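You operate a simulated robot arm through the tools that you are given. There is no shell and no other tool. Be economical: measure what you need, move in short steps, check, and stop when the job is done.

The job below is to be done with a simulated two-armed robot. You get a single attempt, and the scene is never put back.

## Task
Fetch the steel cap and set it on the top of the brown cabinet. Take the small carton that says "covers" from the shelf of the green cart and put it on the green notebook. Push the second brown drawer from the top shut. Open the left cupboard door, take the brass nut from the top of the brown cabinet and leave it on the upper shelf in the low cupboard, then shut the door. Take the belt carton and put it on the yellow notebook. Open the middle tilt bin. Any order will do. Set down upright: small carton, belt carton.

It is judged by the outcome, as a careful person would: the job done as asked, and still so three seconds after it is handed in. It fails if anything else is knocked over, pushed out of place, dropped, spilled or broken. A push-on lid holds only when it is set on centred and level and pressed home; a screw cap is set on level and turned clockwise until tight.

## Robot
Two 7-joint arms with two-finger parallel grippers on one trunk, on a base that drives. Base frame: it is fixed to the floor where the robot stands at the start and does not move with it; the origin is under the middle of the robot, x ahead of it, y to its left, z up; the surface under the hand at the start is at about z = 800. Readings come in mm, rad, newtons and seconds.
The left shoulder is at the start at [70, 177, 1095], the right one opposite. With the tool pointing down near the work surface each hand reaches from about 300 to 740 mm from the robot's upright axis, wherever it stands, measured 20 degrees to its own side. Places, roughly: belt carton [3000, 3750, 1000]; brass nut (6x5x3 cm) [3700, 2700, 1000]; green notebook [1250, 1500, 750]; left cupboard door [-1200, 3600, 500]; middle tilt bin [2300, 3700, 1000]; second brown drawer [3500, 2600, 700]; small carton [3500, 250, 250]; steel cap (7x7x5 cm) [600, -100, 800]; top of the brown cabinet [3800, 2600, 1000]; upper shelf in the low cupboard [-1000, 3800, 500]; yellow notebook [-750, 3750, 1000]. Payload 3.43 kg a hand.
The tool frame of a hand sits at the grasp point between the pads (the TCP): z along the fingers, y along the line on which they close. The tips reach 30 mm beyond it. The gripper opens to 94 mm. The fingers are 28 mm wide and 10 mm thick; the gripper's body (50 by 96 mm) begins 55 mm behind the TCP.
Orientation is told as [roll, pitch, yaw] about the base's x, y, z axes, in that order, counted from this pose: with the fingers straight down and closing along the base's y, the tool's x points along the base's -x, its y along +y and its z along -z.

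## Interface
- The arms move only by the tool apply_moves. It takes "left_commands", "right_commands" or both (then of equal length, played together; a hand with none holds still); each is a list that holds one entry, the list of rows, each a list of 7 numbers: the shift along the tool's x, y, z in mm, then the turn, a rotation vector about the tool's x, y, z in rad, then the finger opening in mm, from 0 to 94. In form: [[[tx, ty, tz, rx, ry, rz, fingers], ...]]. A call has 1 to 12 rows; each row shifts and turns the commanded pose from where the row before left it, along the tool's axes as they then stand. Rows are played at 5 a second. More than 50 mm and 0.15 rad between two rows, or a gripper value outside its range, and nothing of the call is played. A pose out of reach is approached as far as the arm can. The call stops where the force on the tool passes 40 N (or 10 N more than at its start, if that is more) or the arm is blocked; 0.2 s more then pass. The fingers move at their own pace (about 153 mm/s each) and stop on an object; they squeeze with about 43 N. The grip force told is the motor's: it shows also when the fingers shut on nothing. Time passes only in rows, and 0.2 s behind the last, so rows that do not move let the fingers close. It gives the time, the measured TCP pose, the force on the tool (base axes), the opening and the grip force at its end, in the units of the frame above (readings bear some noise), with the torque about the TCP (base axes, N m) and any sound that the robot's microphone picked up.
- Cameras (640 x 400 px; columns grow to the right, rows downward): "scene" is now at [129.9, -5.6, 1398.1]; the picture's right is [-0.08, -1.00, -0.00], its down [-0.71, 0.05, -0.71] and it looks along [0.70, -0.05, -0.71] (base axes); focal length 262 px, centre (320, 200). "left" rides on the left gripper at [76, -14, -102] in its tool frame; the picture's right is [0.18, 0.98, 0.00], its down [-0.75, 0.14, -0.64] and it looks along [-0.63, 0.12, 0.77] (tool axes); focal length 243 px, centre (320, 200). "right" rides on the right gripper at [76, 14, -102] in its tool frame; the picture's right is [-0.18, 0.98, 0.00], its down [-0.75, -0.14, -0.64] and it looks along [-0.63, -0.12, 0.77] (tool axes); focal length 243 px, centre (320, 200). There is no depth. A picture from a camera that has moved, and an enlarged one, comes with that camera's place and axes in the base frame and with its lens.
- camera(camera): a new picture of that camera. No time passes.
- lift_body(by): slides the trunk up (or, below 0, down) by that many mm; the arms and the scene camera ride with it, the base frame stays. It gives what a move gives, with no picture.
- base_move(legs): drives the robot by 1 to 6 legs, each [ahead, turn to the left] in mm and rad, along the robot's own axes; the way and the turn of a leg run together, so that a leg with both is an arc; at most 1500 mm and 3.142 rad a leg. The arms and the cameras ride along, it lands a little off, and it stops where it bumps. It gives what a move gives.
- turn_head(pan, tilt): turns the head with the scene camera to pan (to the left, within 1.501 rad either way) and tilt (down, from -0.506 to 1.204), counted from straight ahead of the robot. It gives what a move gives.
- close_up(camera, box): a new picture of the part [left, top, right, bottom] of that camera's present view, enlarged. No time passes.
- close_job(): hands the job in; it is judged then, once.

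Work in short steps. Places have to be worked out from the pictures, the camera data and where the tool is seen: move nearer, look again, correct. Check each grasp and each placing, and mend what went wrong. You have 186 turns and 158 pictures in all, those below and enlarged ones among them. Open the grippers and draw the arms clear of the work before you hand the job in, unless the task says otherwise; then end with one line.

The tools are called after "Request:" by a JSON object that holds its "op" and its "data". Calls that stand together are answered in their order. apply_moves: Moves the arms, as the interface text tells. Its arguments: {"type":"object","properties":{"left_commands":{"type":"array","items":{"type":"array","items":{"type":"array","items":{"type":"number"}}}},"right_commands":{"type":"array","items":{"type":"array","items":{"type":"array","items":{"type":"number"}}}}},"required":[]} The other tools are called the same way: lift_body (by) slides the trunk up or down; base_move (legs) drives the base; turn_head (pan, tilt) turns the head that bears the scene camera; camera (camera) takes a picture; close_up (camera, box) takes an enlarged picture of a part of a camera's view; close_job () hands the job in.

At the start:

```text
time_s: 0.0
left_eef_pos: [573.1, 125.3, 1064.8]
left_tool_rot: [0.0, -0.002, 0.002]
left_wrist_force: [0.0, 0.7, 0.4]
left_torque: [0.02, -0.01, -0.02]
left_width: 94.1
left_grasp_force: 0.1
right_eef_pos: [394.9, -268.5, 1105.2]
right_tool_rot: [0.001, -0.001, 0.001]
right_wrist_force: [0.0, -0.4, 0.0]
right_torque: [-0.02, -0.01, 0.02]
right_width: 93.9
right_grasp_force: 0.1
trunk travel left (down, up): [-675.0, 165.0]
robot x, y, heading: [-0.1, -0.2, -0.001]
head pan, tilt: [-0.077, 0.785]
```

scene: 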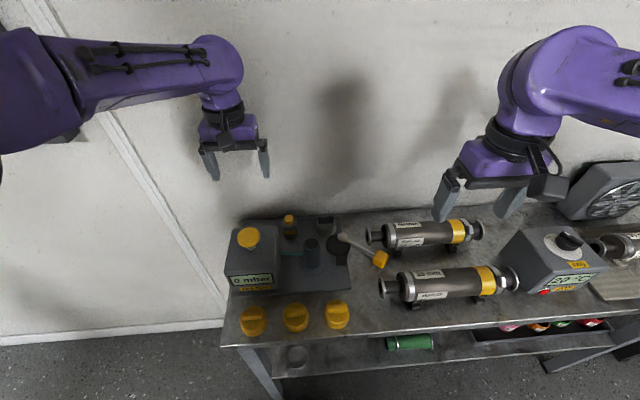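
right: 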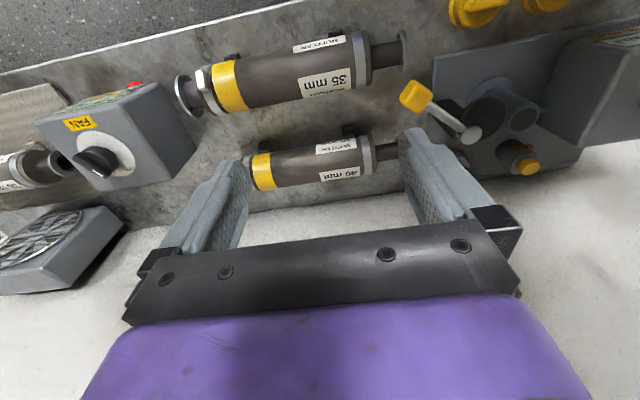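
left: 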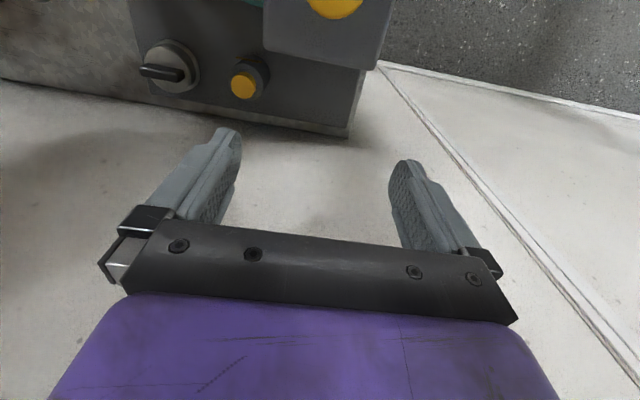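

The steel cap should project near pixel (340,230) in the scene view; I enlarge that area to identify it.

Request:
{"op": "close_up", "data": {"camera": "scene", "box": [220, 190, 420, 340]}}

Request:
{"op": "turn_head", "data": {"pan": 0.6, "tilt": 0.3}}

Request:
{"op": "camera", "data": {"camera": "scene"}}

```text
2.67 times, centred on (320, 265) of scene
camera zoom: at [129.9, -5.6, 1398.1], right [-0.08, -1.0, 0.0], down [-0.71, 0.05, -0.71], along [0.7, -0.05, -0.71], focal length 698 px, centre (320, 27)
```

zoom: 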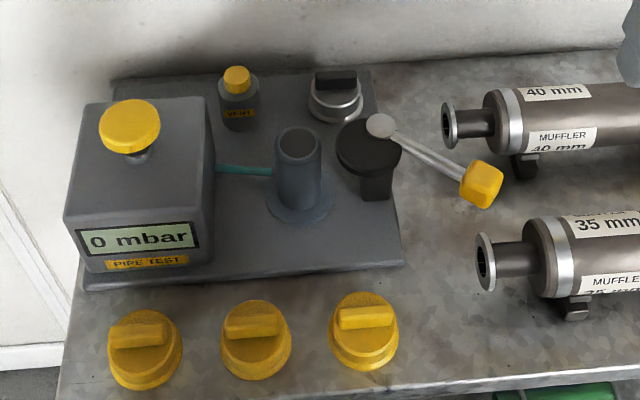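

```text
time_s: 1.1
left_eef_pos: [573.4, 125.8, 1064.6]
left_tool_rot: [0.0, -0.001, -0.001]
left_wrist_force: [0.4, 1.7, 0.6]
left_torque: [0.0, -0.01, -0.02]
left_width: 94.0
left_grasp_force: 0.1
right_eef_pos: [395.3, -268.5, 1104.1]
right_tool_rot: [0.002, 0.0, 0.0]
right_wrist_force: [0.5, -0.3, 0.7]
right_torque: [0.0, 0.01, -0.02]
right_width: 93.8
right_grasp_force: 0.0
trunk travel left (down, up): [-675.0, 165.0]
robot x, y, heading: [-0.7, 0.9, -0.002]
head pan, tilt: [0.6, 0.3]
```

```text
153 pictures are left
camera scene: at [126.0, 53.4, 1441.3], right [0.56, -0.83, 0.0], down [-0.24, -0.17, -0.96], along [0.79, 0.54, -0.3], focal length 262 px, centre (320, 200)
```

scene: 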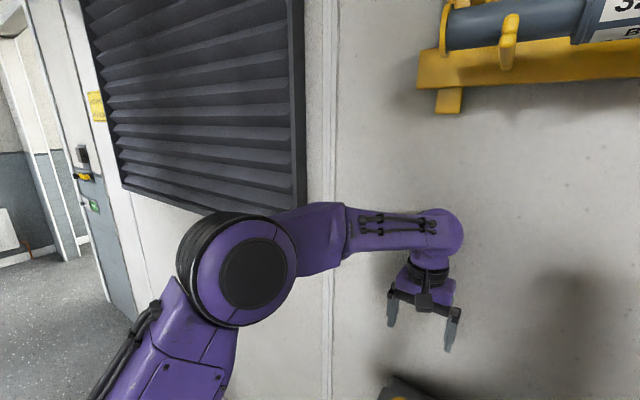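

The steel cap with the dark bar handle is at roughly [582, -53, 830] on the pipe-test plate. I move the right hand above it and look with its wrist camera.

Request:
{"op": "apply_moves", "data": {"right_commands": [[[-24, 30, 12, 0, 0, 0, 94], [-24, 30, 12, 0, 0, 0, 94], [-24, 30, 12, 0, 0, 0, 94], [-24, 30, 12, 0, 0, 0, 94], [-24, 30, 12, 0, 0, 0, 94], [-24, 30, 12, 0, 0, 0, 94], [-21, 35, 12, 0, 0, 0, 94]]]}}

Request:
{"op": "camera", "data": {"camera": "right"}}

```text
time_s: 2.6
left_eef_pos: [573.8, 127.6, 1062.6]
left_tool_rot: [-0.002, 0.002, -0.001]
left_wrist_force: [-0.3, 0.5, -0.3]
left_torque: [-0.01, -0.02, -0.01]
left_width: 93.9
left_grasp_force: 0.0
right_eef_pos: [559.1, -49.1, 1021.8]
right_tool_rot: [-0.001, 0.001, 0.002]
right_wrist_force: [0.2, 0.1, -0.2]
right_torque: [-0.03, -0.03, 0.01]
right_width: 94.1
right_grasp_force: 0.1
trunk travel left (down, up): [-675.0, 165.0]
robot x, y, heading: [2.2, -1.4, -0.0]
head pan, tilt: [0.6, 0.3]
```

```text
152 pictures are left
camera right: at [485.0, -36.1, 1124.3], right [0.18, 0.98, 0.0], down [0.75, -0.14, 0.64], along [0.63, -0.12, -0.77], focal length 243 px, centre (320, 200)
```

right: 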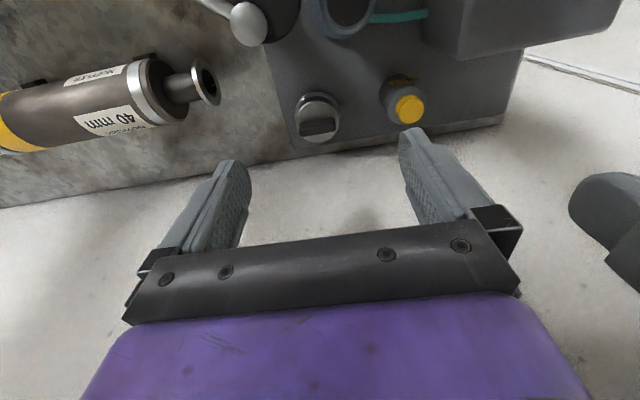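

Request:
{"op": "close_up", "data": {"camera": "right", "box": [220, 40, 460, 190]}}

```text
2.67 times, centred on (340, 115) of right
camera zoom: at [485.0, -36.1, 1124.3], right [0.18, 0.98, 0.0], down [0.75, -0.14, 0.64], along [0.63, -0.12, -0.77], focal length 647 px, centre (267, 427)
```

zoom: 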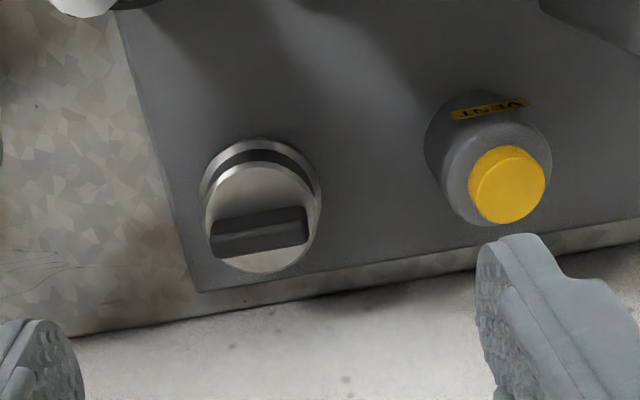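

The cap is gripped best across its diameter along y; centre about [597,-60]. I move over it at z 900 and look again.

Request:
{"op": "apply_moves", "data": {"right_commands": [[[-19, -5, 30, 0, 0, 0, 94], [-19, -6, 40, 0, 0, 0, 94], [0, 0, 45, 0, 0, 0, 94], [0, 0, 0, 0, 0, 0, 94]]]}}

Request:
{"op": "camera", "data": {"camera": "right"}}

Request:
{"op": "turn_head", "data": {"pan": -0.08, "tilt": 0.8}}

Request:
{"op": "close_up", "data": {"camera": "scene", "box": [240, 120, 440, 270]}}

```text
time_s: 3.6
left_eef_pos: [573.5, 126.5, 1064.4]
left_tool_rot: [0.0, 0.0, -0.001]
left_wrist_force: [-0.2, -1.2, -0.2]
left_torque: [0.05, -0.02, -0.02]
left_width: 94.0
left_grasp_force: 0.1
right_eef_pos: [595.9, -64.7, 906.6]
right_tool_rot: [-0.001, -0.001, 0.002]
right_wrist_force: [-0.9, 0.2, -0.1]
right_torque: [0.02, 0.0, -0.01]
right_width: 93.9
right_grasp_force: 0.1
trunk travel left (down, up): [-675.0, 165.0]
robot x, y, heading: [-0.1, 1.5, -0.003]
head pan, tilt: [0.6, 0.3]
```

```text
150 pictures are left
camera right: at [521.1, -51.7, 1009.2], right [0.18, 0.98, 0.0], down [0.75, -0.14, 0.64], along [0.63, -0.12, -0.77], focal length 243 px, centre (320, 200)
```

right: 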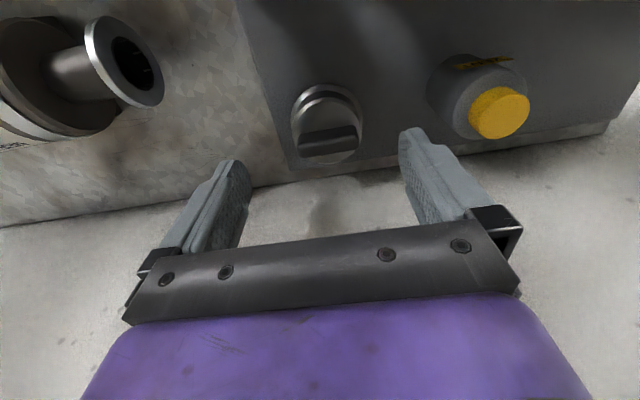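

```text
time_s: 4.7
left_eef_pos: [573.7, 125.6, 1063.8]
left_tool_rot: [-0.001, 0.001, 0.001]
left_wrist_force: [0.1, -0.5, 0.6]
left_torque: [-0.03, 0.0, 0.0]
left_width: 94.1
left_grasp_force: 0.0
right_eef_pos: [596.1, -64.4, 907.5]
right_tool_rot: [-0.001, 0.001, 0.002]
right_wrist_force: [-0.5, 0.1, -0.7]
right_torque: [0.0, -0.01, -0.03]
right_width: 94.0
right_grasp_force: 0.1
trunk travel left (down, up): [-675.0, 165.0]
robot x, y, heading: [-1.8, 0.7, 0.001]
head pan, tilt: [-0.08, 0.799]
```

```text
2.67 times, centred on (340, 195) of scene
camera zoom: at [129.4, -5.4, 1397.1], right [-0.08, -1.0, 0.0], down [-0.71, 0.06, -0.7], along [0.7, -0.06, -0.72], focal length 698 px, centre (267, 213)
```

zoom: 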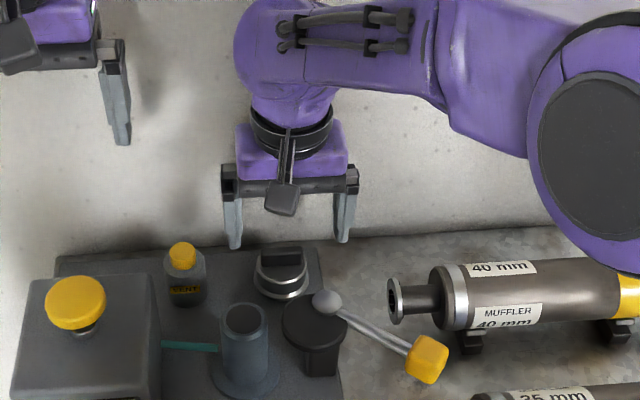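

The cap top is near z 850 and the plate near 812. I descend to TCP z≈852 with a 4 mm y correction, then look before closing.

Request:
{"op": "apply_moves", "data": {"right_commands": [[[-2, 4, 20, 0, 0, 0, 94], [0, 0, 20, 0, 0, 0, 94], [0, 0, 12, 0, 0, 0, 94], [0, 0, 0, 0, 0, 0, 94]]]}}

Request:
{"op": "camera", "data": {"camera": "right"}}

Request:
{"op": "close_up", "data": {"camera": "scene", "box": [240, 120, 440, 270]}}

```text
time_s: 5.7
left_eef_pos: [573.0, 125.9, 1063.3]
left_tool_rot: [-0.001, 0.0, 0.0]
left_wrist_force: [-1.0, -0.5, 0.3]
left_torque: [0.0, 0.0, -0.02]
left_width: 94.2
left_grasp_force: 0.0
right_eef_pos: [600.6, -59.2, 855.1]
right_tool_rot: [-0.001, 0.0, 0.001]
right_wrist_force: [-0.6, 0.4, -0.9]
right_torque: [0.0, 0.03, 0.03]
right_width: 94.0
right_grasp_force: 0.1
trunk travel left (down, up): [-675.0, 165.0]
robot x, y, heading: [1.1, -0.1, 0.002]
head pan, tilt: [-0.08, 0.799]
```

```text
148 pictures are left
camera right: at [524.6, -47.3, 956.9], right [0.18, 0.98, 0.0], down [0.75, -0.14, 0.64], along [0.63, -0.12, -0.77], focal length 243 px, centre (320, 200)
```

right: 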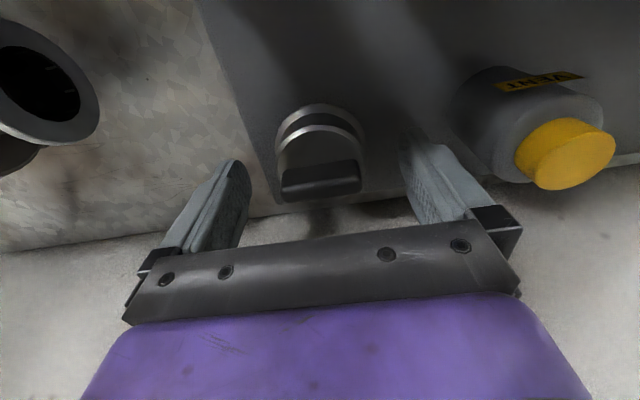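

```text
2.67 times, centred on (340, 195) of scene
camera zoom: at [129.3, -5.5, 1397.0], right [-0.08, -1.0, 0.0], down [-0.71, 0.06, -0.7], along [0.69, -0.06, -0.72], focal length 698 px, centre (267, 213)
```

zoom: 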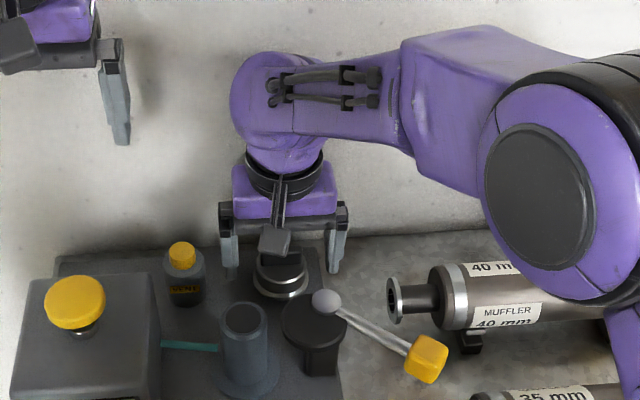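

Cap centre about x 594, y -60. I shift 5 mm back, 5 mm down and close.

Request:
{"op": "apply_moves", "data": {"right_commands": [[[5, 0, 6, 0, 0, 0, 94], [0, 0, 0, 0, 0, 0, 60], [0, 0, 0, 0, 0, 0, 0], [0, 0, 0, 0, 0, 0, 0], [0, 0, 0, 0, 0, 0, 0]]]}}

Request:
{"op": "camera", "data": {"camera": "right"}}

```text
time_s: 6.9
left_eef_pos: [573.0, 126.1, 1064.6]
left_tool_rot: [0.001, -0.001, -0.001]
left_wrist_force: [0.1, 0.2, 0.0]
left_torque: [0.0, -0.02, 0.0]
left_width: 93.9
left_grasp_force: 0.1
right_eef_pos: [594.9, -60.4, 848.9]
right_tool_rot: [0.0, 0.0, 0.003]
right_wrist_force: [0.0, 1.5, 0.3]
right_torque: [-0.04, -0.07, 0.01]
right_width: 59.9
right_grasp_force: 42.9
trunk travel left (down, up): [-675.0, 165.0]
robot x, y, heading: [2.0, -0.8, 0.004]
head pan, tilt: [-0.08, 0.799]
```

```text
146 pictures are left
camera right: at [519.9, -47.5, 950.8], right [0.18, 0.98, 0.0], down [0.75, -0.14, 0.64], along [0.63, -0.12, -0.77], focal length 243 px, centre (320, 200)
```

right: 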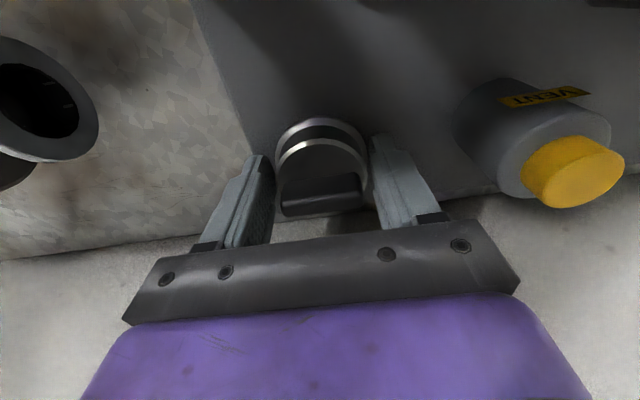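

Gripped at 60 mm with 43 N. Now I lift straight up slowly.

Request:
{"op": "apply_moves", "data": {"right_commands": [[[0, 0, -15, 0, 0, 0, 0], [0, 0, -25, 0, 0, 0, 0], [0, 0, -40, 0, 0, 0, 0], [0, 0, -45, 0, 0, 0, 0], [0, 0, -45, 0, 0, 0, 0], [0, 0, -45, 0, 0, 0, 0]]]}}

Request:
{"op": "camera", "data": {"camera": "right"}}

```text
time_s: 8.3
left_eef_pos: [573.4, 125.6, 1063.9]
left_tool_rot: [0.0, -0.001, -0.001]
left_wrist_force: [-0.8, -0.9, -0.7]
left_torque: [0.01, 0.04, 0.0]
left_width: 93.9
left_grasp_force: 0.2
right_eef_pos: [594.6, -59.5, 1063.9]
right_tool_rot: [0.0, -0.001, 0.002]
right_wrist_force: [0.3, -0.4, -2.3]
right_torque: [-0.02, 0.02, -0.01]
right_width: 59.7
right_grasp_force: 42.8
trunk travel left (down, up): [-675.0, 165.0]
robot x, y, heading: [-0.7, -4.3, 0.0]
head pan, tilt: [-0.08, 0.799]
```

```text
145 pictures are left
camera right: at [519.4, -47.4, 1166.3], right [0.18, 0.98, 0.0], down [0.75, -0.14, 0.64], along [0.63, -0.12, -0.77], focal length 243 px, centre (320, 200)
```

right: 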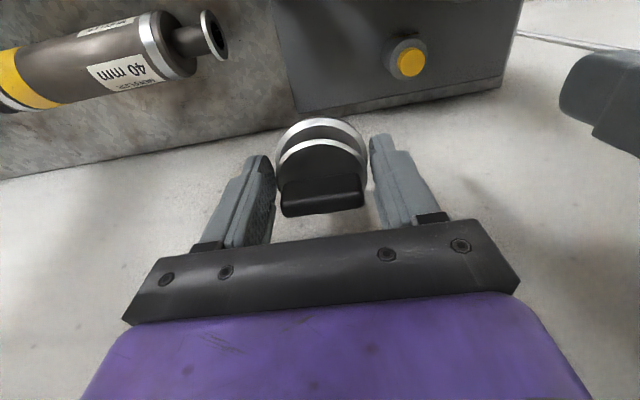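

Cap held. I draw both hands back toward the body and look around the room.

Request:
{"op": "apply_moves", "data": {"right_commands": [[[35, -35, 0, 0, 0, 0, 0], [35, -35, 0, 0, 0, 0, 0], [35, -35, 0, 0, 0, 0, 0], [35, -35, 0, 0, 0, 0, 0], [35, -35, 0, 0, 0, 0, 0], [35, -20, 0, 0, 0, 0, 0]]], "left_commands": [[[35, 20, 0, 0, 0, 0, 94], [35, 20, 0, 0, 0, 0, 94], [35, 20, 0, 0, 0, 0, 94], [35, 20, 0, 0, 0, 0, 94], [35, 20, 0, 0, 0, 0, 94], [20, 20, 0, 0, 0, 0, 94]]]}}

Request:
{"op": "turn_head", "data": {"pan": 1.4, "tilt": 0.25}}

Request:
{"op": "camera", "data": {"camera": "scene"}}

Request:
{"op": "turn_head", "data": {"pan": -1.0, "tilt": 0.3}}

Request:
{"op": "camera", "data": {"camera": "scene"}}

```text
time_s: 9.7
left_eef_pos: [377.1, 245.5, 1066.2]
left_tool_rot: [0.003, -0.004, -0.002]
left_wrist_force: [0.1, 0.3, -0.8]
left_torque: [-0.01, -0.02, 0.02]
left_width: 94.0
left_grasp_force: 0.1
right_eef_pos: [384.4, -257.2, 1064.8]
right_tool_rot: [-0.001, -0.005, 0.001]
right_wrist_force: [-0.3, 0.5, -2.7]
right_torque: [0.04, -0.02, 0.0]
right_width: 59.8
right_grasp_force: 43.1
trunk travel left (down, up): [-675.0, 165.0]
robot x, y, heading: [-0.9, 3.0, -0.002]
head pan, tilt: [-0.08, 0.799]
```

```text
time_s: 11.3
left_eef_pos: [379.7, 246.2, 1065.5]
left_tool_rot: [0.001, 0.001, 0.0]
left_wrist_force: [0.6, -0.5, 0.4]
left_torque: [0.01, 0.01, 0.02]
left_width: 93.9
left_grasp_force: 0.1
right_eef_pos: [385.0, -255.3, 1063.7]
right_tool_rot: [0.003, 0.0, 0.003]
right_wrist_force: [-0.3, 0.0, -1.9]
right_torque: [-0.01, -0.02, -0.02]
right_width: 59.7
right_grasp_force: 42.9
trunk travel left (down, up): [-675.0, 165.0]
robot x, y, heading: [1.2, 2.1, -0.0]
head pan, tilt: [1.4, 0.25]
```

```text
144 pictures are left
camera scene: at [65.0, 92.6, 1446.1], right [0.99, -0.17, 0.0], down [-0.04, -0.24, -0.97], along [0.17, 0.95, -0.25], focal length 262 px, centre (320, 200)
```

scene: 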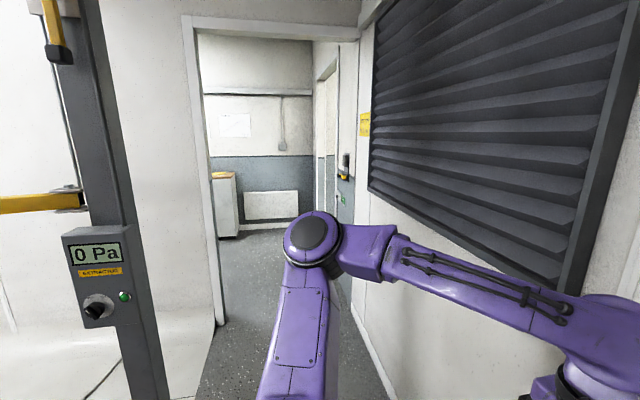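

```text
time_s: 13.5
left_eef_pos: [378.5, 245.3, 1064.7]
left_tool_rot: [0.0, 0.001, -0.001]
left_wrist_force: [0.5, 0.2, 0.1]
left_torque: [0.01, 0.02, 0.03]
left_width: 93.7
left_grasp_force: 0.0
right_eef_pos: [385.5, -255.0, 1064.3]
right_tool_rot: [0.001, 0.0, 0.002]
right_wrist_force: [-0.2, 0.6, -2.9]
right_torque: [-0.01, 0.02, 0.0]
right_width: 59.9
right_grasp_force: 42.9
trunk travel left (down, up): [-675.0, 165.0]
robot x, y, heading: [2.0, 0.9, -0.002]
head pan, tilt: [-1.0, 0.3]
```

```text
143 pictures are left
camera scene: at [99.6, -77.9, 1441.4], right [-0.84, -0.54, 0.0], down [-0.16, 0.25, -0.96], along [0.52, -0.8, -0.3], focal length 262 px, centre (320, 200)
```

scene: 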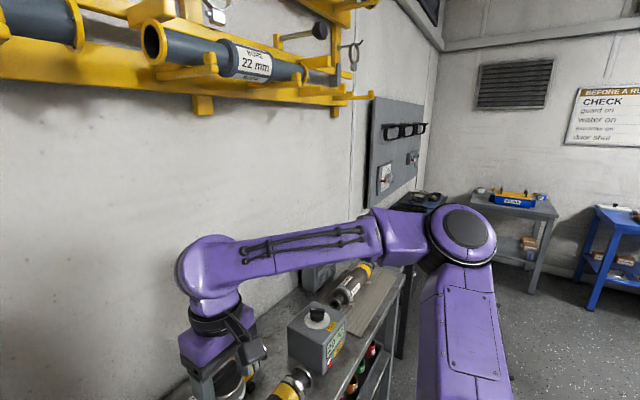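

There's a doorway ahead on my left at y≈1930, x from about -430 to 600. I back off slightly, turn left and drive toward it.

Request:
{"op": "base_move", "data": {"legs": [[-80, 0], [0, 1.571], [900, 0]]}}

Request:
{"op": "turn_head", "data": {"pan": 0.0, "tilt": 0.3}}

Request:
{"op": "camera", "data": {"camera": "scene"}}

```text
time_s: 20.6
left_eef_pos: [-342.2, 745.1, 1066.1]
left_tool_rot: [0.003, 0.004, 1.582]
left_wrist_force: [0.5, -11.1, 3.5]
left_torque: [1.26, 0.06, -0.28]
left_width: 93.8
left_grasp_force: 0.1
right_eef_pos: [157.4, 772.4, 1064.3]
right_tool_rot: [0.001, 0.0, 1.6]
right_wrist_force: [0.9, 0.0, -2.9]
right_torque: [0.0, 0.0, 0.0]
right_width: 59.9
right_grasp_force: 43.1
trunk travel left (down, up): [-675.0, 165.0]
robot x, y, heading: [-90.7, 382.4, 1.597]
head pan, tilt: [-1.0, 0.3]
stopped in leg 3: the force on the tool passed its limit at 231 N (the readings are from after the stop); the commanded pose is now the measured one
```

```text
time_s: 21.9
left_eef_pos: [-342.0, 744.2, 1067.1]
left_tool_rot: [0.002, 0.005, 1.583]
left_wrist_force: [2.6, -13.8, 5.9]
left_torque: [1.53, 0.1, -0.32]
left_width: 93.9
left_grasp_force: 0.1
right_eef_pos: [157.5, 772.2, 1064.5]
right_tool_rot: [0.002, -0.001, 1.6]
right_wrist_force: [0.6, 0.3, -2.0]
right_torque: [0.02, 0.0, -0.03]
right_width: 60.0
right_grasp_force: 43.0
trunk travel left (down, up): [-675.0, 165.0]
robot x, y, heading: [-93.3, 383.4, 1.604]
head pan, tilt: [0.0, 0.3]
```

```text
142 pictures are left
camera scene: at [-93.6, 522.3, 1441.9], right [1.0, 0.03, 0.0], down [0.01, -0.29, -0.96], along [-0.03, 0.96, -0.29], focal length 262 px, centre (320, 200)
```

scene: 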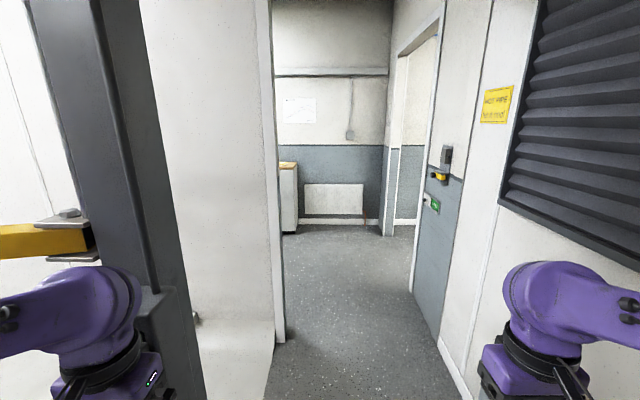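

The left hand bumped the extraction post (I'll check it stays put). I back off, shift right to x≈140 and look again.

Request:
{"op": "base_move", "data": {"legs": [[-200, 0], [0, -0.654], [400, 0], [0, 0.62]]}}

Request:
{"op": "turn_head", "data": {"pan": 0.3, "tilt": 0.3}}

Request:
{"op": "camera", "data": {"camera": "scene"}}

```text
time_s: 29.0
left_eef_pos: [-103.8, 872.8, 1062.8]
left_tool_rot: [-0.011, 0.005, 1.555]
left_wrist_force: [-0.2, -1.0, 0.3]
left_torque: [-0.03, -0.03, -0.01]
left_width: 94.0
left_grasp_force: 0.0
right_eef_pos: [394.4, 890.2, 1067.7]
right_tool_rot: [-0.009, -0.001, 1.574]
right_wrist_force: [-0.5, 0.8, -3.2]
right_torque: [-0.03, 0.0, 0.0]
right_width: 59.7
right_grasp_force: 43.4
trunk travel left (down, up): [-675.0, 165.0]
robot x, y, heading: [152.5, 507.1, 1.576]
head pan, tilt: [0.0, 0.3]
```

```text
time_s: 29.8
left_eef_pos: [-80.8, 874.7, 1060.5]
left_tool_rot: [0.003, 0.016, 1.544]
left_wrist_force: [0.2, 0.0, -0.4]
left_torque: [0.0, -0.03, -0.01]
left_width: 93.8
left_grasp_force: 0.1
right_eef_pos: [409.0, 892.9, 1052.3]
right_tool_rot: [0.003, 0.027, 1.581]
right_wrist_force: [-0.2, 0.3, -2.5]
right_torque: [-0.01, 0.01, 0.01]
right_width: 59.8
right_grasp_force: 43.1
trunk travel left (down, up): [-675.0, 165.0]
robot x, y, heading: [153.5, 504.4, 1.574]
head pan, tilt: [0.3, 0.3]
```

```text
141 pictures are left
camera scene: at [46.8, 648.2, 1442.3], right [0.95, 0.3, 0.05], down [0.14, -0.28, -0.95], along [-0.27, 0.91, -0.31], focal length 262 px, centre (320, 200)
```

scene: 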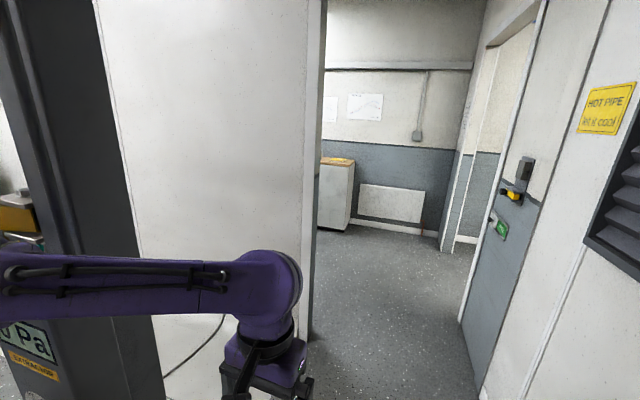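

The readings look as if the robot is leaning or swaying; I read again.

Request:
{"op": "turn_head", "data": {"pan": 0.0, "tilt": 0.5}}

Request:
{"op": "camera", "data": {"camera": "scene"}}

```text
time_s: 30.6
left_eef_pos: [-81.5, 874.2, 1062.2]
left_tool_rot: [0.005, 0.016, 1.546]
left_wrist_force: [1.3, 0.1, 0.0]
left_torque: [0.01, -0.02, 0.02]
left_width: 94.3
left_grasp_force: 0.0
right_eef_pos: [409.4, 892.9, 1055.5]
right_tool_rot: [0.005, 0.024, 1.584]
right_wrist_force: [-0.6, 0.1, -2.2]
right_torque: [-0.04, 0.01, -0.01]
right_width: 59.9
right_grasp_force: 42.1
trunk travel left (down, up): [-675.0, 165.0]
robot x, y, heading: [152.9, 504.2, 1.576]
head pan, tilt: [0.0, 0.499]
```

```text
140 pictures are left
camera scene: at [76.1, 647.9, 1426.9], right [1.0, 0.0, 0.05], down [0.05, -0.48, -0.88], along [0.02, 0.88, -0.48], focal length 262 px, centre (320, 200)
```

scene: 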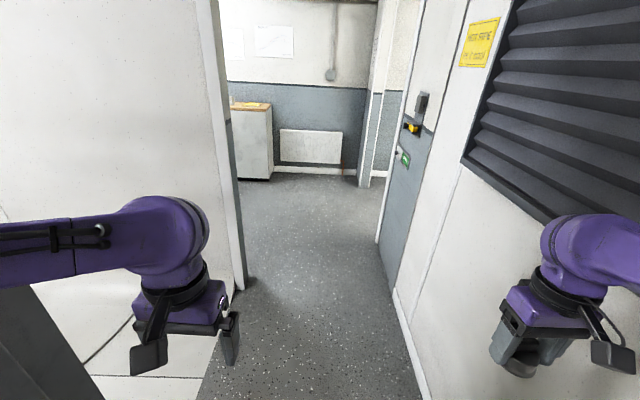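

The body leans left about 0.05 rad; something on the right presses. I look to the right.

Request:
{"op": "turn_head", "data": {"pan": -1.1, "tilt": 0.5}}

Request:
{"op": "camera", "data": {"camera": "scene"}}

Request:
{"op": "turn_head", "data": {"pan": 1.1, "tilt": 0.5}}

Request:
{"op": "camera", "data": {"camera": "scene"}}

```text
time_s: 32.0
left_eef_pos: [-82.3, 873.2, 1061.6]
left_tool_rot: [0.004, 0.013, 1.545]
left_wrist_force: [0.2, 0.0, -0.1]
left_torque: [0.01, 0.02, -0.01]
left_width: 94.2
left_grasp_force: 0.1
right_eef_pos: [410.4, 891.4, 1052.4]
right_tool_rot: [0.006, 0.024, 1.581]
right_wrist_force: [0.0, -0.8, -2.5]
right_torque: [-0.02, -0.02, -0.01]
right_width: 59.9
right_grasp_force: 42.9
trunk travel left (down, up): [-675.0, 165.0]
robot x, y, heading: [151.4, 509.4, 1.573]
head pan, tilt: [-1.1, 0.499]
```

```text
139 pictures are left
camera scene: at [156.8, 598.3, 1429.9], right [0.46, -0.89, 0.02], down [-0.38, -0.22, -0.9], along [0.8, 0.4, -0.44], focal length 262 px, centre (320, 200)
```

scene: 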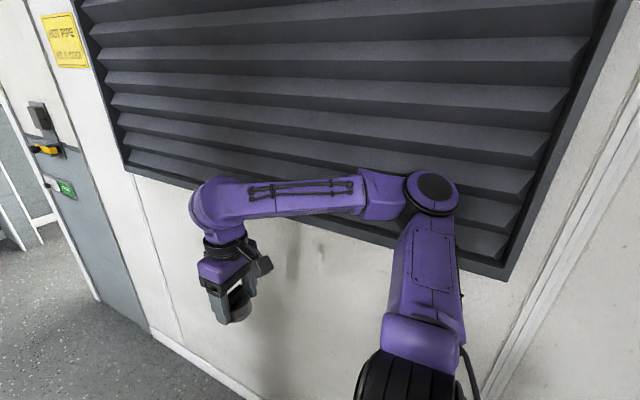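

```text
time_s: 34.0
left_eef_pos: [-82.1, 872.9, 1061.9]
left_tool_rot: [0.006, 0.014, 1.545]
left_wrist_force: [0.2, 0.5, -0.3]
left_torque: [-0.01, 0.0, -0.01]
left_width: 94.1
left_grasp_force: 0.0
right_eef_pos: [410.2, 891.7, 1052.7]
right_tool_rot: [0.004, 0.025, 1.583]
right_wrist_force: [-0.2, 0.3, -1.6]
right_torque: [0.0, 0.01, -0.01]
right_width: 59.7
right_grasp_force: 42.8
trunk travel left (down, up): [-675.0, 165.0]
robot x, y, heading: [149.9, 506.2, 1.577]
head pan, tilt: [1.1, 0.499]
```

```text
138 pictures are left
camera scene: at [-5.3, 597.7, 1421.5], right [0.45, 0.89, 0.02], down [0.47, -0.22, -0.85], along [-0.76, 0.4, -0.52], focal length 262 px, centre (320, 200)
```

scene: 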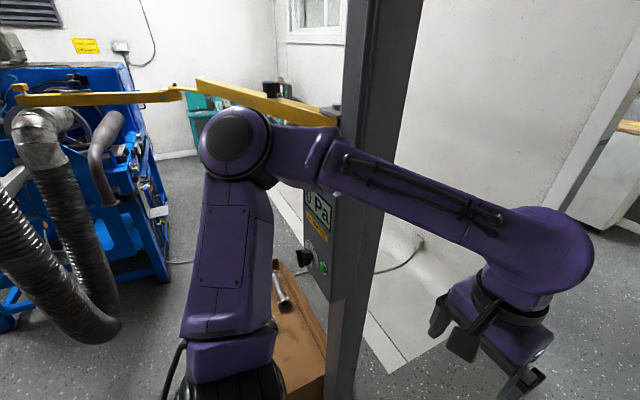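

The elbows stick out too far (right one presses the shutter). Extending the hands forward and inward brings the elbows in.

Request:
{"op": "apply_moves", "data": {"right_commands": [[[-34, 26, 0, 0, 0, 0, 0], [-34, 26, 0, 0, 0, 0, 0], [-34, 26, 0, 0, 0, 0, 0], [-34, 26, 0, 0, 0, 0, 0], [-34, 26, 0, 0, 0, 0, 0], [-34, 26, 0, 0, 0, 0, 0], [0, 0, 0, 0, 0, 0, 0]]], "left_commands": [[[-35, -23, 0, 0, 0, 0, 94], [-35, -23, 0, 0, 0, 0, 94], [-35, -23, 0, 0, 0, 0, 94], [-35, -23, 0, 0, 0, 0, 94], [-35, -23, 0, 0, 0, 0, 94], [-35, -23, 0, 0, 0, 0, 94], [0, 0, 0, 0, 0, 0, 94]]]}}

Request:
{"op": "turn_head", "data": {"pan": 0, "tilt": 0.3}}

Request:
{"op": "camera", "data": {"camera": "scene"}}

```text
time_s: 34.4
left_eef_pos: [-33.0, 885.9, 1060.5]
left_tool_rot: [0.035, 0.026, 1.536]
left_wrist_force: [1.9, 1.5, 0.3]
left_torque: [-0.1, 0.17, 0.05]
left_width: 93.9
left_grasp_force: 0.1
right_eef_pos: [431.4, 906.2, 1037.4]
right_tool_rot: [0.047, 0.031, 1.587]
right_wrist_force: [3.7, -5.4, -7.4]
right_torque: [0.3, 0.45, -0.04]
right_width: 59.5
right_grasp_force: 43.2
trunk travel left (down, up): [-675.0, 165.0]
robot x, y, heading: [146.2, 506.1, 1.576]
head pan, tilt: [1.1, 0.499]
stopped in row 1 (left hand): the arm was blocked; the commanded pose is now the measured one
```

```text
time_s: 35.7
left_eef_pos: [-31.1, 882.9, 1063.2]
left_tool_rot: [0.031, 0.024, 1.539]
left_wrist_force: [0.8, 0.3, -0.2]
left_torque: [-0.01, -0.01, 0.0]
left_width: 94.2
left_grasp_force: 0.1
right_eef_pos: [432.6, 905.7, 1038.5]
right_tool_rot: [0.037, 0.033, 1.59]
right_wrist_force: [0.6, 0.0, -2.4]
right_torque: [-0.04, 0.03, -0.01]
right_width: 59.8
right_grasp_force: 42.4
trunk travel left (down, up): [-675.0, 165.0]
robot x, y, heading: [144.2, 507.9, 1.573]
head pan, tilt: [0.0, 0.3]
```

```text
137 pictures are left
camera scene: at [65.7, 651.6, 1444.6], right [1.0, 0.0, 0.06], down [0.06, -0.3, -0.95], along [0.01, 0.95, -0.3], focal length 262 px, centre (320, 200)
```

scene: 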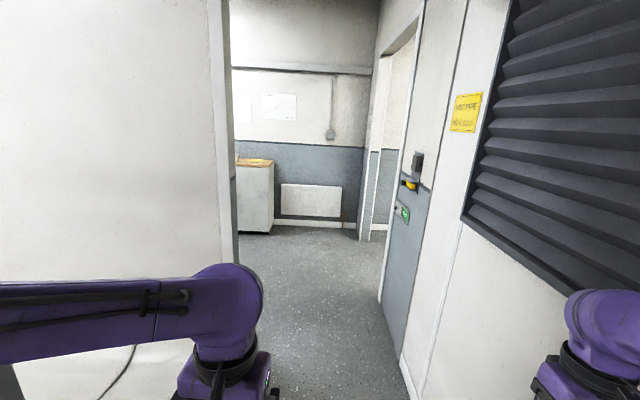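

The left arm is caught at the post after the last turn. I undo that: turn right, back off.

Request:
{"op": "base_move", "data": {"legs": [[0, -0.4]]}}

Request:
{"op": "camera", "data": {"camera": "scene"}}

```text
time_s: 36.4
left_eef_pos: [73.5, 874.4, 1068.2]
left_tool_rot: [0.04, 0.041, 1.541]
left_wrist_force: [-3.9, 0.9, -1.6]
left_torque: [-0.07, -0.3, 0.0]
left_width: 93.7
left_grasp_force: 0.1
right_eef_pos: [525.8, 903.1, 986.0]
right_tool_rot: [0.043, 0.089, 1.6]
right_wrist_force: [-5.1, 3.6, 1.9]
right_torque: [-0.14, -0.33, 0.02]
right_width: 59.8
right_grasp_force: 43.1
trunk travel left (down, up): [-675.0, 165.0]
robot x, y, heading: [150.0, 506.3, 1.566]
head pan, tilt: [0.0, 0.3]
stopped in leg 1: the robot was blocked; the commanded pose is now the measured one
```

```text
136 pictures are left
camera scene: at [54.2, 650.1, 1442.3], right [1.0, 0.0, 0.07], down [0.06, -0.3, -0.95], along [0.02, 0.96, -0.3], focal length 262 px, centre (320, 200)
```

scene: 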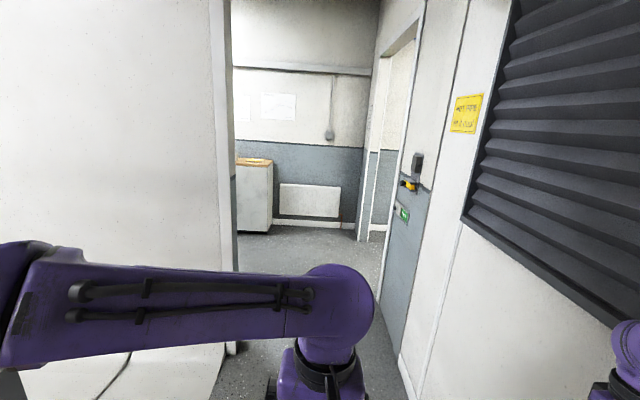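

Turning is blocked. I try backing straight off.

Request:
{"op": "base_move", "data": {"legs": [[-120, 0]]}}

Request:
{"op": "turn_head", "data": {"pan": 1.2, "tilt": 0.4}}

Request:
{"op": "camera", "data": {"camera": "scene"}}

Request:
{"op": "turn_head", "data": {"pan": -1.2, "tilt": 0.5}}

Request:
{"op": "camera", "data": {"camera": "scene"}}

```text
time_s: 37.2
left_eef_pos: [138.5, 854.9, 1072.9]
left_tool_rot: [0.067, 0.069, 1.563]
left_wrist_force: [-1.8, 0.0, 1.1]
left_torque: [-0.01, -0.09, 0.01]
left_width: 93.9
left_grasp_force: 0.1
right_eef_pos: [590.8, 888.0, 929.5]
right_tool_rot: [0.124, 0.141, 1.636]
right_wrist_force: [1.9, -3.3, -2.8]
right_torque: [0.15, 0.07, -0.04]
right_width: 60.0
right_grasp_force: 42.9
trunk travel left (down, up): [-675.0, 165.0]
robot x, y, heading: [147.9, 500.7, 1.586]
head pan, tilt: [0.0, 0.3]
stopped in leg 1: the robot was blocked; the commanded pose is now the measured one
```

```text
time_s: 38.6
left_eef_pos: [143.1, 850.9, 1067.9]
left_tool_rot: [0.079, 0.081, 1.552]
left_wrist_force: [-0.3, -0.3, -0.2]
left_torque: [-0.07, 0.05, -0.02]
left_width: 94.1
left_grasp_force: 0.1
right_eef_pos: [591.1, 883.4, 926.1]
right_tool_rot: [0.122, 0.138, 1.626]
right_wrist_force: [0.2, -0.4, -2.5]
right_torque: [0.03, -0.02, 0.01]
right_width: 59.8
right_grasp_force: 43.1
trunk travel left (down, up): [-675.0, 165.0]
robot x, y, heading: [143.7, 500.5, 1.623]
head pan, tilt: [1.201, 0.4]
```

```text
135 pictures are left
camera scene: at [-65.2, 571.7, 1427.2], right [0.31, 0.95, 0.03], down [0.45, -0.12, -0.89], along [-0.84, 0.29, -0.46], focal length 262 px, centre (320, 200)
```

scene: 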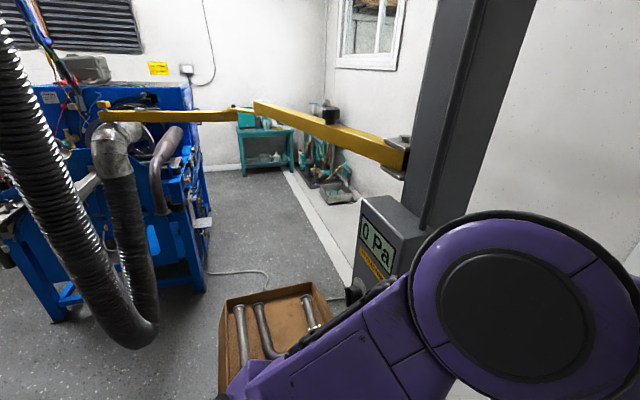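

```text
time_s: 40.8
left_eef_pos: [142.5, 850.5, 1067.2]
left_tool_rot: [0.08, 0.082, 1.553]
left_wrist_force: [-0.6, -0.6, 0.2]
left_torque: [-0.02, -0.02, -0.01]
left_width: 94.0
left_grasp_force: 0.0
right_eef_pos: [592.1, 882.7, 924.6]
right_tool_rot: [0.124, 0.14, 1.625]
right_wrist_force: [0.3, 0.3, -2.3]
right_torque: [-0.03, 0.0, 0.01]
right_width: 59.7
right_grasp_force: 43.1
trunk travel left (down, up): [-675.0, 165.0]
robot x, y, heading: [142.7, 500.9, 1.63]
head pan, tilt: [-1.201, 0.499]
```

```text
134 pictures are left
camera scene: at [104.5, 580.1, 1432.6], right [0.41, -0.91, 0.03], down [-0.36, -0.19, -0.91], along [0.84, 0.37, -0.41], focal length 262 px, centre (320, 200)
```

scene: 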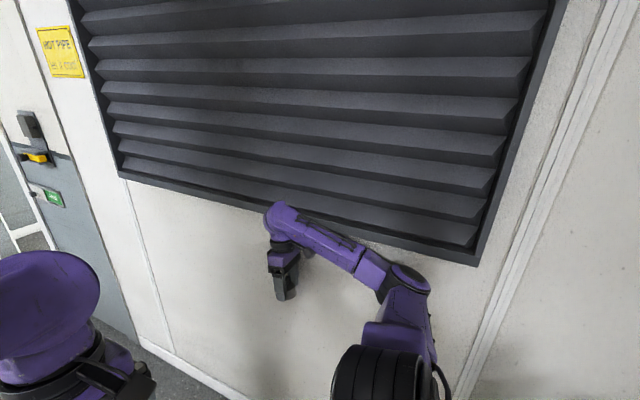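

The right arm hugs the wall and the body leans left. I move only the right hand inward/forward in small steps to free its elbow.

Request:
{"op": "apply_moves", "data": {"right_commands": [[[-10, 30, -10, 0, 0, 0, 0], [-10, 30, -10, 0, 0, 0, 0], [-10, 30, -10, 0, 0, 0, 0], [-10, 30, -10, 0, 0, 0, 0]]]}}

Request:
{"op": "camera", "data": {"camera": "scene"}}

```text
time_s: 41.1
left_eef_pos: [132.9, 847.5, 1084.2]
left_tool_rot: [0.058, 0.132, 1.614]
left_wrist_force: [-3.7, -2.6, 0.6]
left_torque: [0.25, -0.33, 0.03]
left_width: 94.1
left_grasp_force: 0.0
right_eef_pos: [587.5, 891.9, 922.8]
right_tool_rot: [0.14, 0.124, 1.664]
right_wrist_force: [5.1, -2.4, 4.9]
right_torque: [0.15, 0.24, -0.07]
right_width: 59.6
right_grasp_force: 43.0
trunk travel left (down, up): [-675.0, 165.0]
robot x, y, heading: [143.1, 502.1, 1.655]
head pan, tilt: [-1.201, 0.499]
stopped in row 1 (left hand): the arm was blocked; the commanded pose is now the measured one
```

```text
133 pictures are left
camera scene: at [72.4, 565.2, 1434.7], right [0.44, -0.9, 0.03], down [-0.33, -0.19, -0.92], along [0.83, 0.4, -0.38], focal length 262 px, centre (320, 200)
```

scene: 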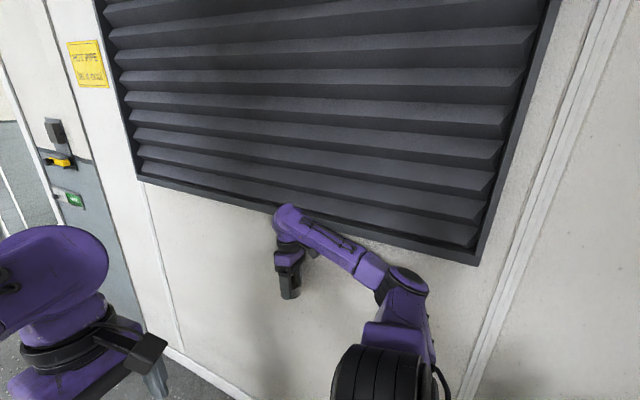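

The left arm is what is blocked. I look at it more closely from the head and its wrist camera.

Request:
{"op": "turn_head", "data": {"pan": 0.7, "tilt": 0.8}}

Request:
{"op": "camera", "data": {"camera": "scene"}}

Request:
{"op": "camera", "data": {"camera": "left"}}

```text
time_s: 43.0
left_eef_pos: [99.8, 945.3, 1115.5]
left_tool_rot: [0.017, 0.097, 1.67]
left_wrist_force: [-1.6, -1.0, 0.7]
left_torque: [0.09, -0.1, 0.02]
left_width: 94.0
left_grasp_force: 0.1
right_eef_pos: [591.2, 935.5, 879.2]
right_tool_rot: [0.171, 0.242, 1.772]
right_wrist_force: [-2.0, 0.6, -3.5]
right_torque: [-0.1, -0.05, 0.03]
right_width: 59.6
right_grasp_force: 43.1
trunk travel left (down, up): [-675.0, 165.0]
robot x, y, heading: [127.4, 561.9, 1.837]
head pan, tilt: [0.7, 0.799]
```

```text
132 pictures are left
camera scene: at [-60.8, 623.1, 1395.1], right [0.57, 0.82, 0.07], down [0.64, -0.39, -0.66], along [-0.51, 0.42, -0.75], focal length 262 px, centre (320, 200)
```

scene: 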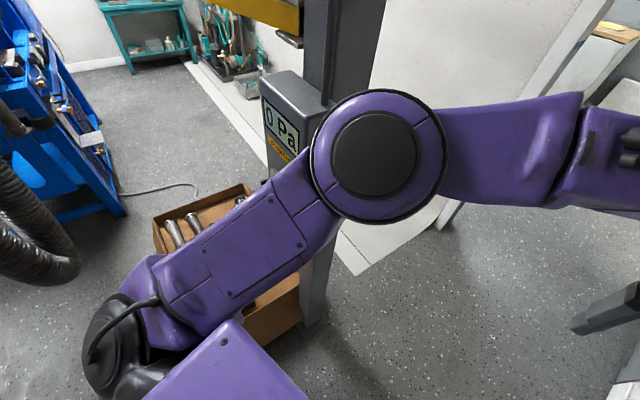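

```text
131 pictures are left
camera left: at [122.2, 880.4, 1224.9], right [-0.96, -0.28, 0.04], down [-0.21, 0.8, 0.57], along [-0.19, 0.54, -0.82], focal length 243 px, centre (320, 200)
```

left: 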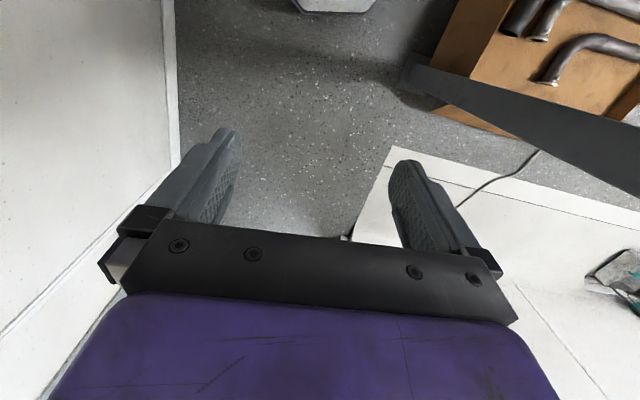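

The robot is wedged between post and shutter with both elbows. Turning left swings the left elbow back free and the right arm away from the wall.

Request:
{"op": "base_move", "data": {"legs": [[0, 0.3]]}}

Request:
{"op": "camera", "data": {"camera": "scene"}}

```text
time_s: 43.7
left_eef_pos: [-51.6, 1063.9, 1096.5]
left_tool_rot: [-0.069, 0.214, 1.991]
left_wrist_force: [1.1, -2.3, -5.5]
left_torque: [0.0, -0.07, 0.01]
left_width: 94.1
left_grasp_force: 0.1
right_eef_pos: [603.7, 1015.6, 825.9]
right_tool_rot: [0.178, 0.415, 2.045]
right_wrist_force: [1.7, -5.0, -5.1]
right_torque: [0.22, 0.06, -0.09]
right_width: 59.9
right_grasp_force: 43.1
trunk travel left (down, up): [-675.0, 165.0]
robot x, y, heading: [111.8, 606.0, 2.041]
head pan, tilt: [0.7, 0.799]
stopped in leg 1: the robot was blocked; the commanded pose is now the measured one
```

```text
130 pictures are left
camera scene: at [-95.3, 644.6, 1393.1], right [0.39, 0.92, 0.06], down [0.71, -0.26, -0.65], along [-0.58, 0.29, -0.76], focal length 262 px, centre (320, 200)
```

scene: 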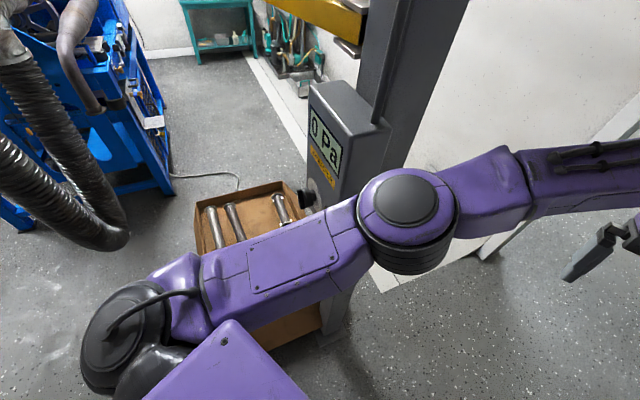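

Request:
{"op": "turn_head", "data": {"pan": -1.0, "tilt": 1.0}}

Request:
{"op": "camera", "data": {"camera": "scene"}}

```text
time_s: 45.4
left_eef_pos: [-47.4, 1067.0, 1122.8]
left_tool_rot: [-0.076, 0.22, 2.045]
left_wrist_force: [-0.4, 0.2, -0.9]
left_torque: [-0.01, 0.0, 0.02]
left_width: 94.1
left_grasp_force: 0.0
right_eef_pos: [606.4, 1022.2, 815.8]
right_tool_rot: [0.204, 0.39, 2.062]
right_wrist_force: [-105.0, 33.6, 29.3]
right_torque: [-1.4, -10.78, 5.88]
right_width: 59.8
right_grasp_force: 43.1
trunk travel left (down, up): [-675.0, 165.0]
robot x, y, heading: [113.5, 601.3, 2.029]
head pan, tilt: [-1.0, 1.0]
```

```text
129 pictures are left
camera scene: at [30.0, 683.1, 1388.3], right [0.85, -0.52, 0.05], down [-0.4, -0.71, -0.58], along [0.34, 0.47, -0.81], focal length 262 px, centre (320, 200)
```

scene: 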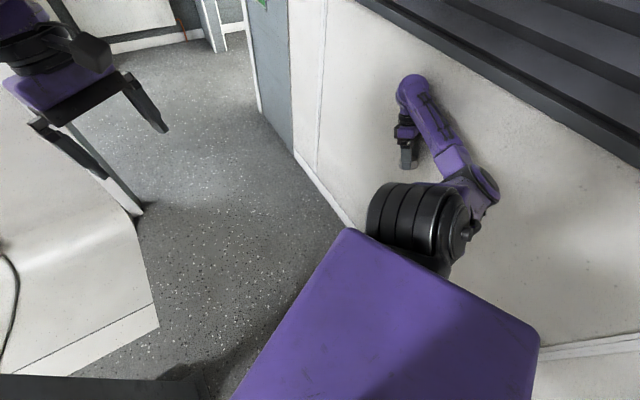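

The right hand now presses the wall with 105 N. I pull it inward, away from the wall.

Request:
{"op": "apply_moves", "data": {"right_commands": [[[0, 25, 0, 0, 0, 0, 0], [0, 25, 0, 0, 0, 0, 0], [-10, 25, 0, 0, 0, 0, 0], [-10, 25, 0, 0, 0, 0, 0], [0, 0, 0, 0, 0, 0, 0]]]}}

Request:
{"op": "camera", "data": {"camera": "scene"}}

```text
time_s: 45.8
left_eef_pos: [-126.5, 1067.5, 1139.3]
left_tool_rot: [-0.097, 0.147, 2.188]
left_wrist_force: [-13.5, 4.6, -12.5]
left_torque: [-0.38, -1.02, 0.06]
left_width: 94.0
left_grasp_force: 0.0
right_eef_pos: [605.6, 1013.7, 803.4]
right_tool_rot: [0.251, 0.461, 2.204]
right_wrist_force: [-6.1, 1.4, 0.8]
right_torque: [0.12, -0.25, 0.17]
right_width: 59.4
right_grasp_force: 43.1
trunk travel left (down, up): [-675.0, 165.0]
robot x, y, heading: [107.2, 605.3, 2.068]
head pan, tilt: [-1.0, 1.0]
stopped in row 1 (left hand): the arm was blocked; the commanded pose is now the measured one
```

```text
128 pictures are left
camera scene: at [16.3, 660.8, 1388.0], right [0.88, -0.48, 0.05], down [-0.36, -0.72, -0.6], along [0.32, 0.51, -0.8], focal length 262 px, centre (320, 200)
```

scene: 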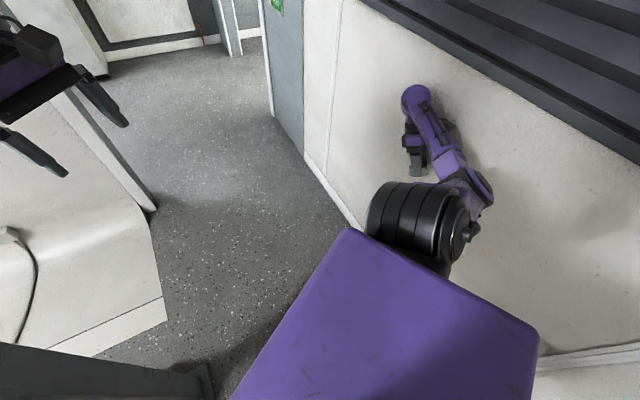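

Right arm is splayed far out to the right side. I settle briefly, then bring the right hand forward along the wall in small steps.

Request:
{"op": "turn_head", "data": {"pan": -0.6, "tilt": 0.9}}

Request:
{"op": "apply_moves", "data": {"right_commands": [[[-15, 0, 0, 0, 0, 0, 0], [-15, 5, 0, 0, 0, 0, 0], [-20, 5, 0, 0, 0, 0, 0], [-20, 5, 0, 0, 0, 0, 0]]]}}

Request:
{"op": "camera", "data": {"camera": "scene"}}

```text
time_s: 46.6
left_eef_pos: [-151.1, 1062.5, 1087.7]
left_tool_rot: [0.174, 0.044, 2.258]
left_wrist_force: [-33.8, 10.3, -8.8]
left_torque: [-0.84, -1.47, 0.49]
left_width: 93.9
left_grasp_force: 0.1
right_eef_pos: [607.6, 1017.5, 803.6]
right_tool_rot: [0.263, 0.442, 2.2]
right_wrist_force: [-72.7, -23.9, -37.2]
right_torque: [0.05, -1.47, 1.15]
right_width: 59.5
right_grasp_force: 43.6
trunk travel left (down, up): [-675.0, 165.0]
robot x, y, heading: [106.3, 606.0, 2.104]
head pan, tilt: [-0.6, 0.901]
```

```text
time_s: 46.9
left_eef_pos: [-197.2, 1051.5, 1086.9]
left_tool_rot: [0.156, -0.021, 2.232]
left_wrist_force: [-3.1, -2.9, 0.0]
left_torque: [0.18, -0.24, -0.02]
left_width: 94.2
left_grasp_force: 0.1
right_eef_pos: [583.9, 1054.4, 805.3]
right_tool_rot: [0.311, 0.451, 2.327]
right_wrist_force: [-0.8, -1.4, 3.2]
right_torque: [0.31, -0.1, 0.05]
right_width: 59.8
right_grasp_force: 42.9
trunk travel left (down, up): [-675.0, 165.0]
robot x, y, heading: [95.2, 625.0, 2.192]
head pan, tilt: [-0.6, 0.901]
stopped in row 1 (right hand): the force on the tool passed its limit at 240 N (the readings are from after the stop); the commanded pose is now the measured one
```

```text
127 pictures are left
camera scene: at [-38.7, 670.3, 1395.5], right [1.0, 0.03, 0.07], down [0.07, -0.75, -0.66], along [0.04, 0.66, -0.75], focal length 262 px, centre (320, 200)
```

scene: 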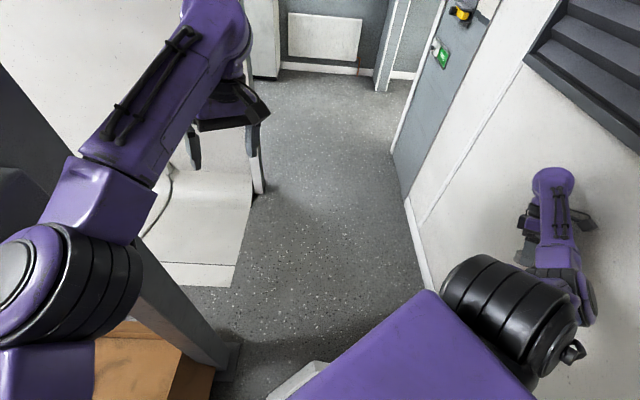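

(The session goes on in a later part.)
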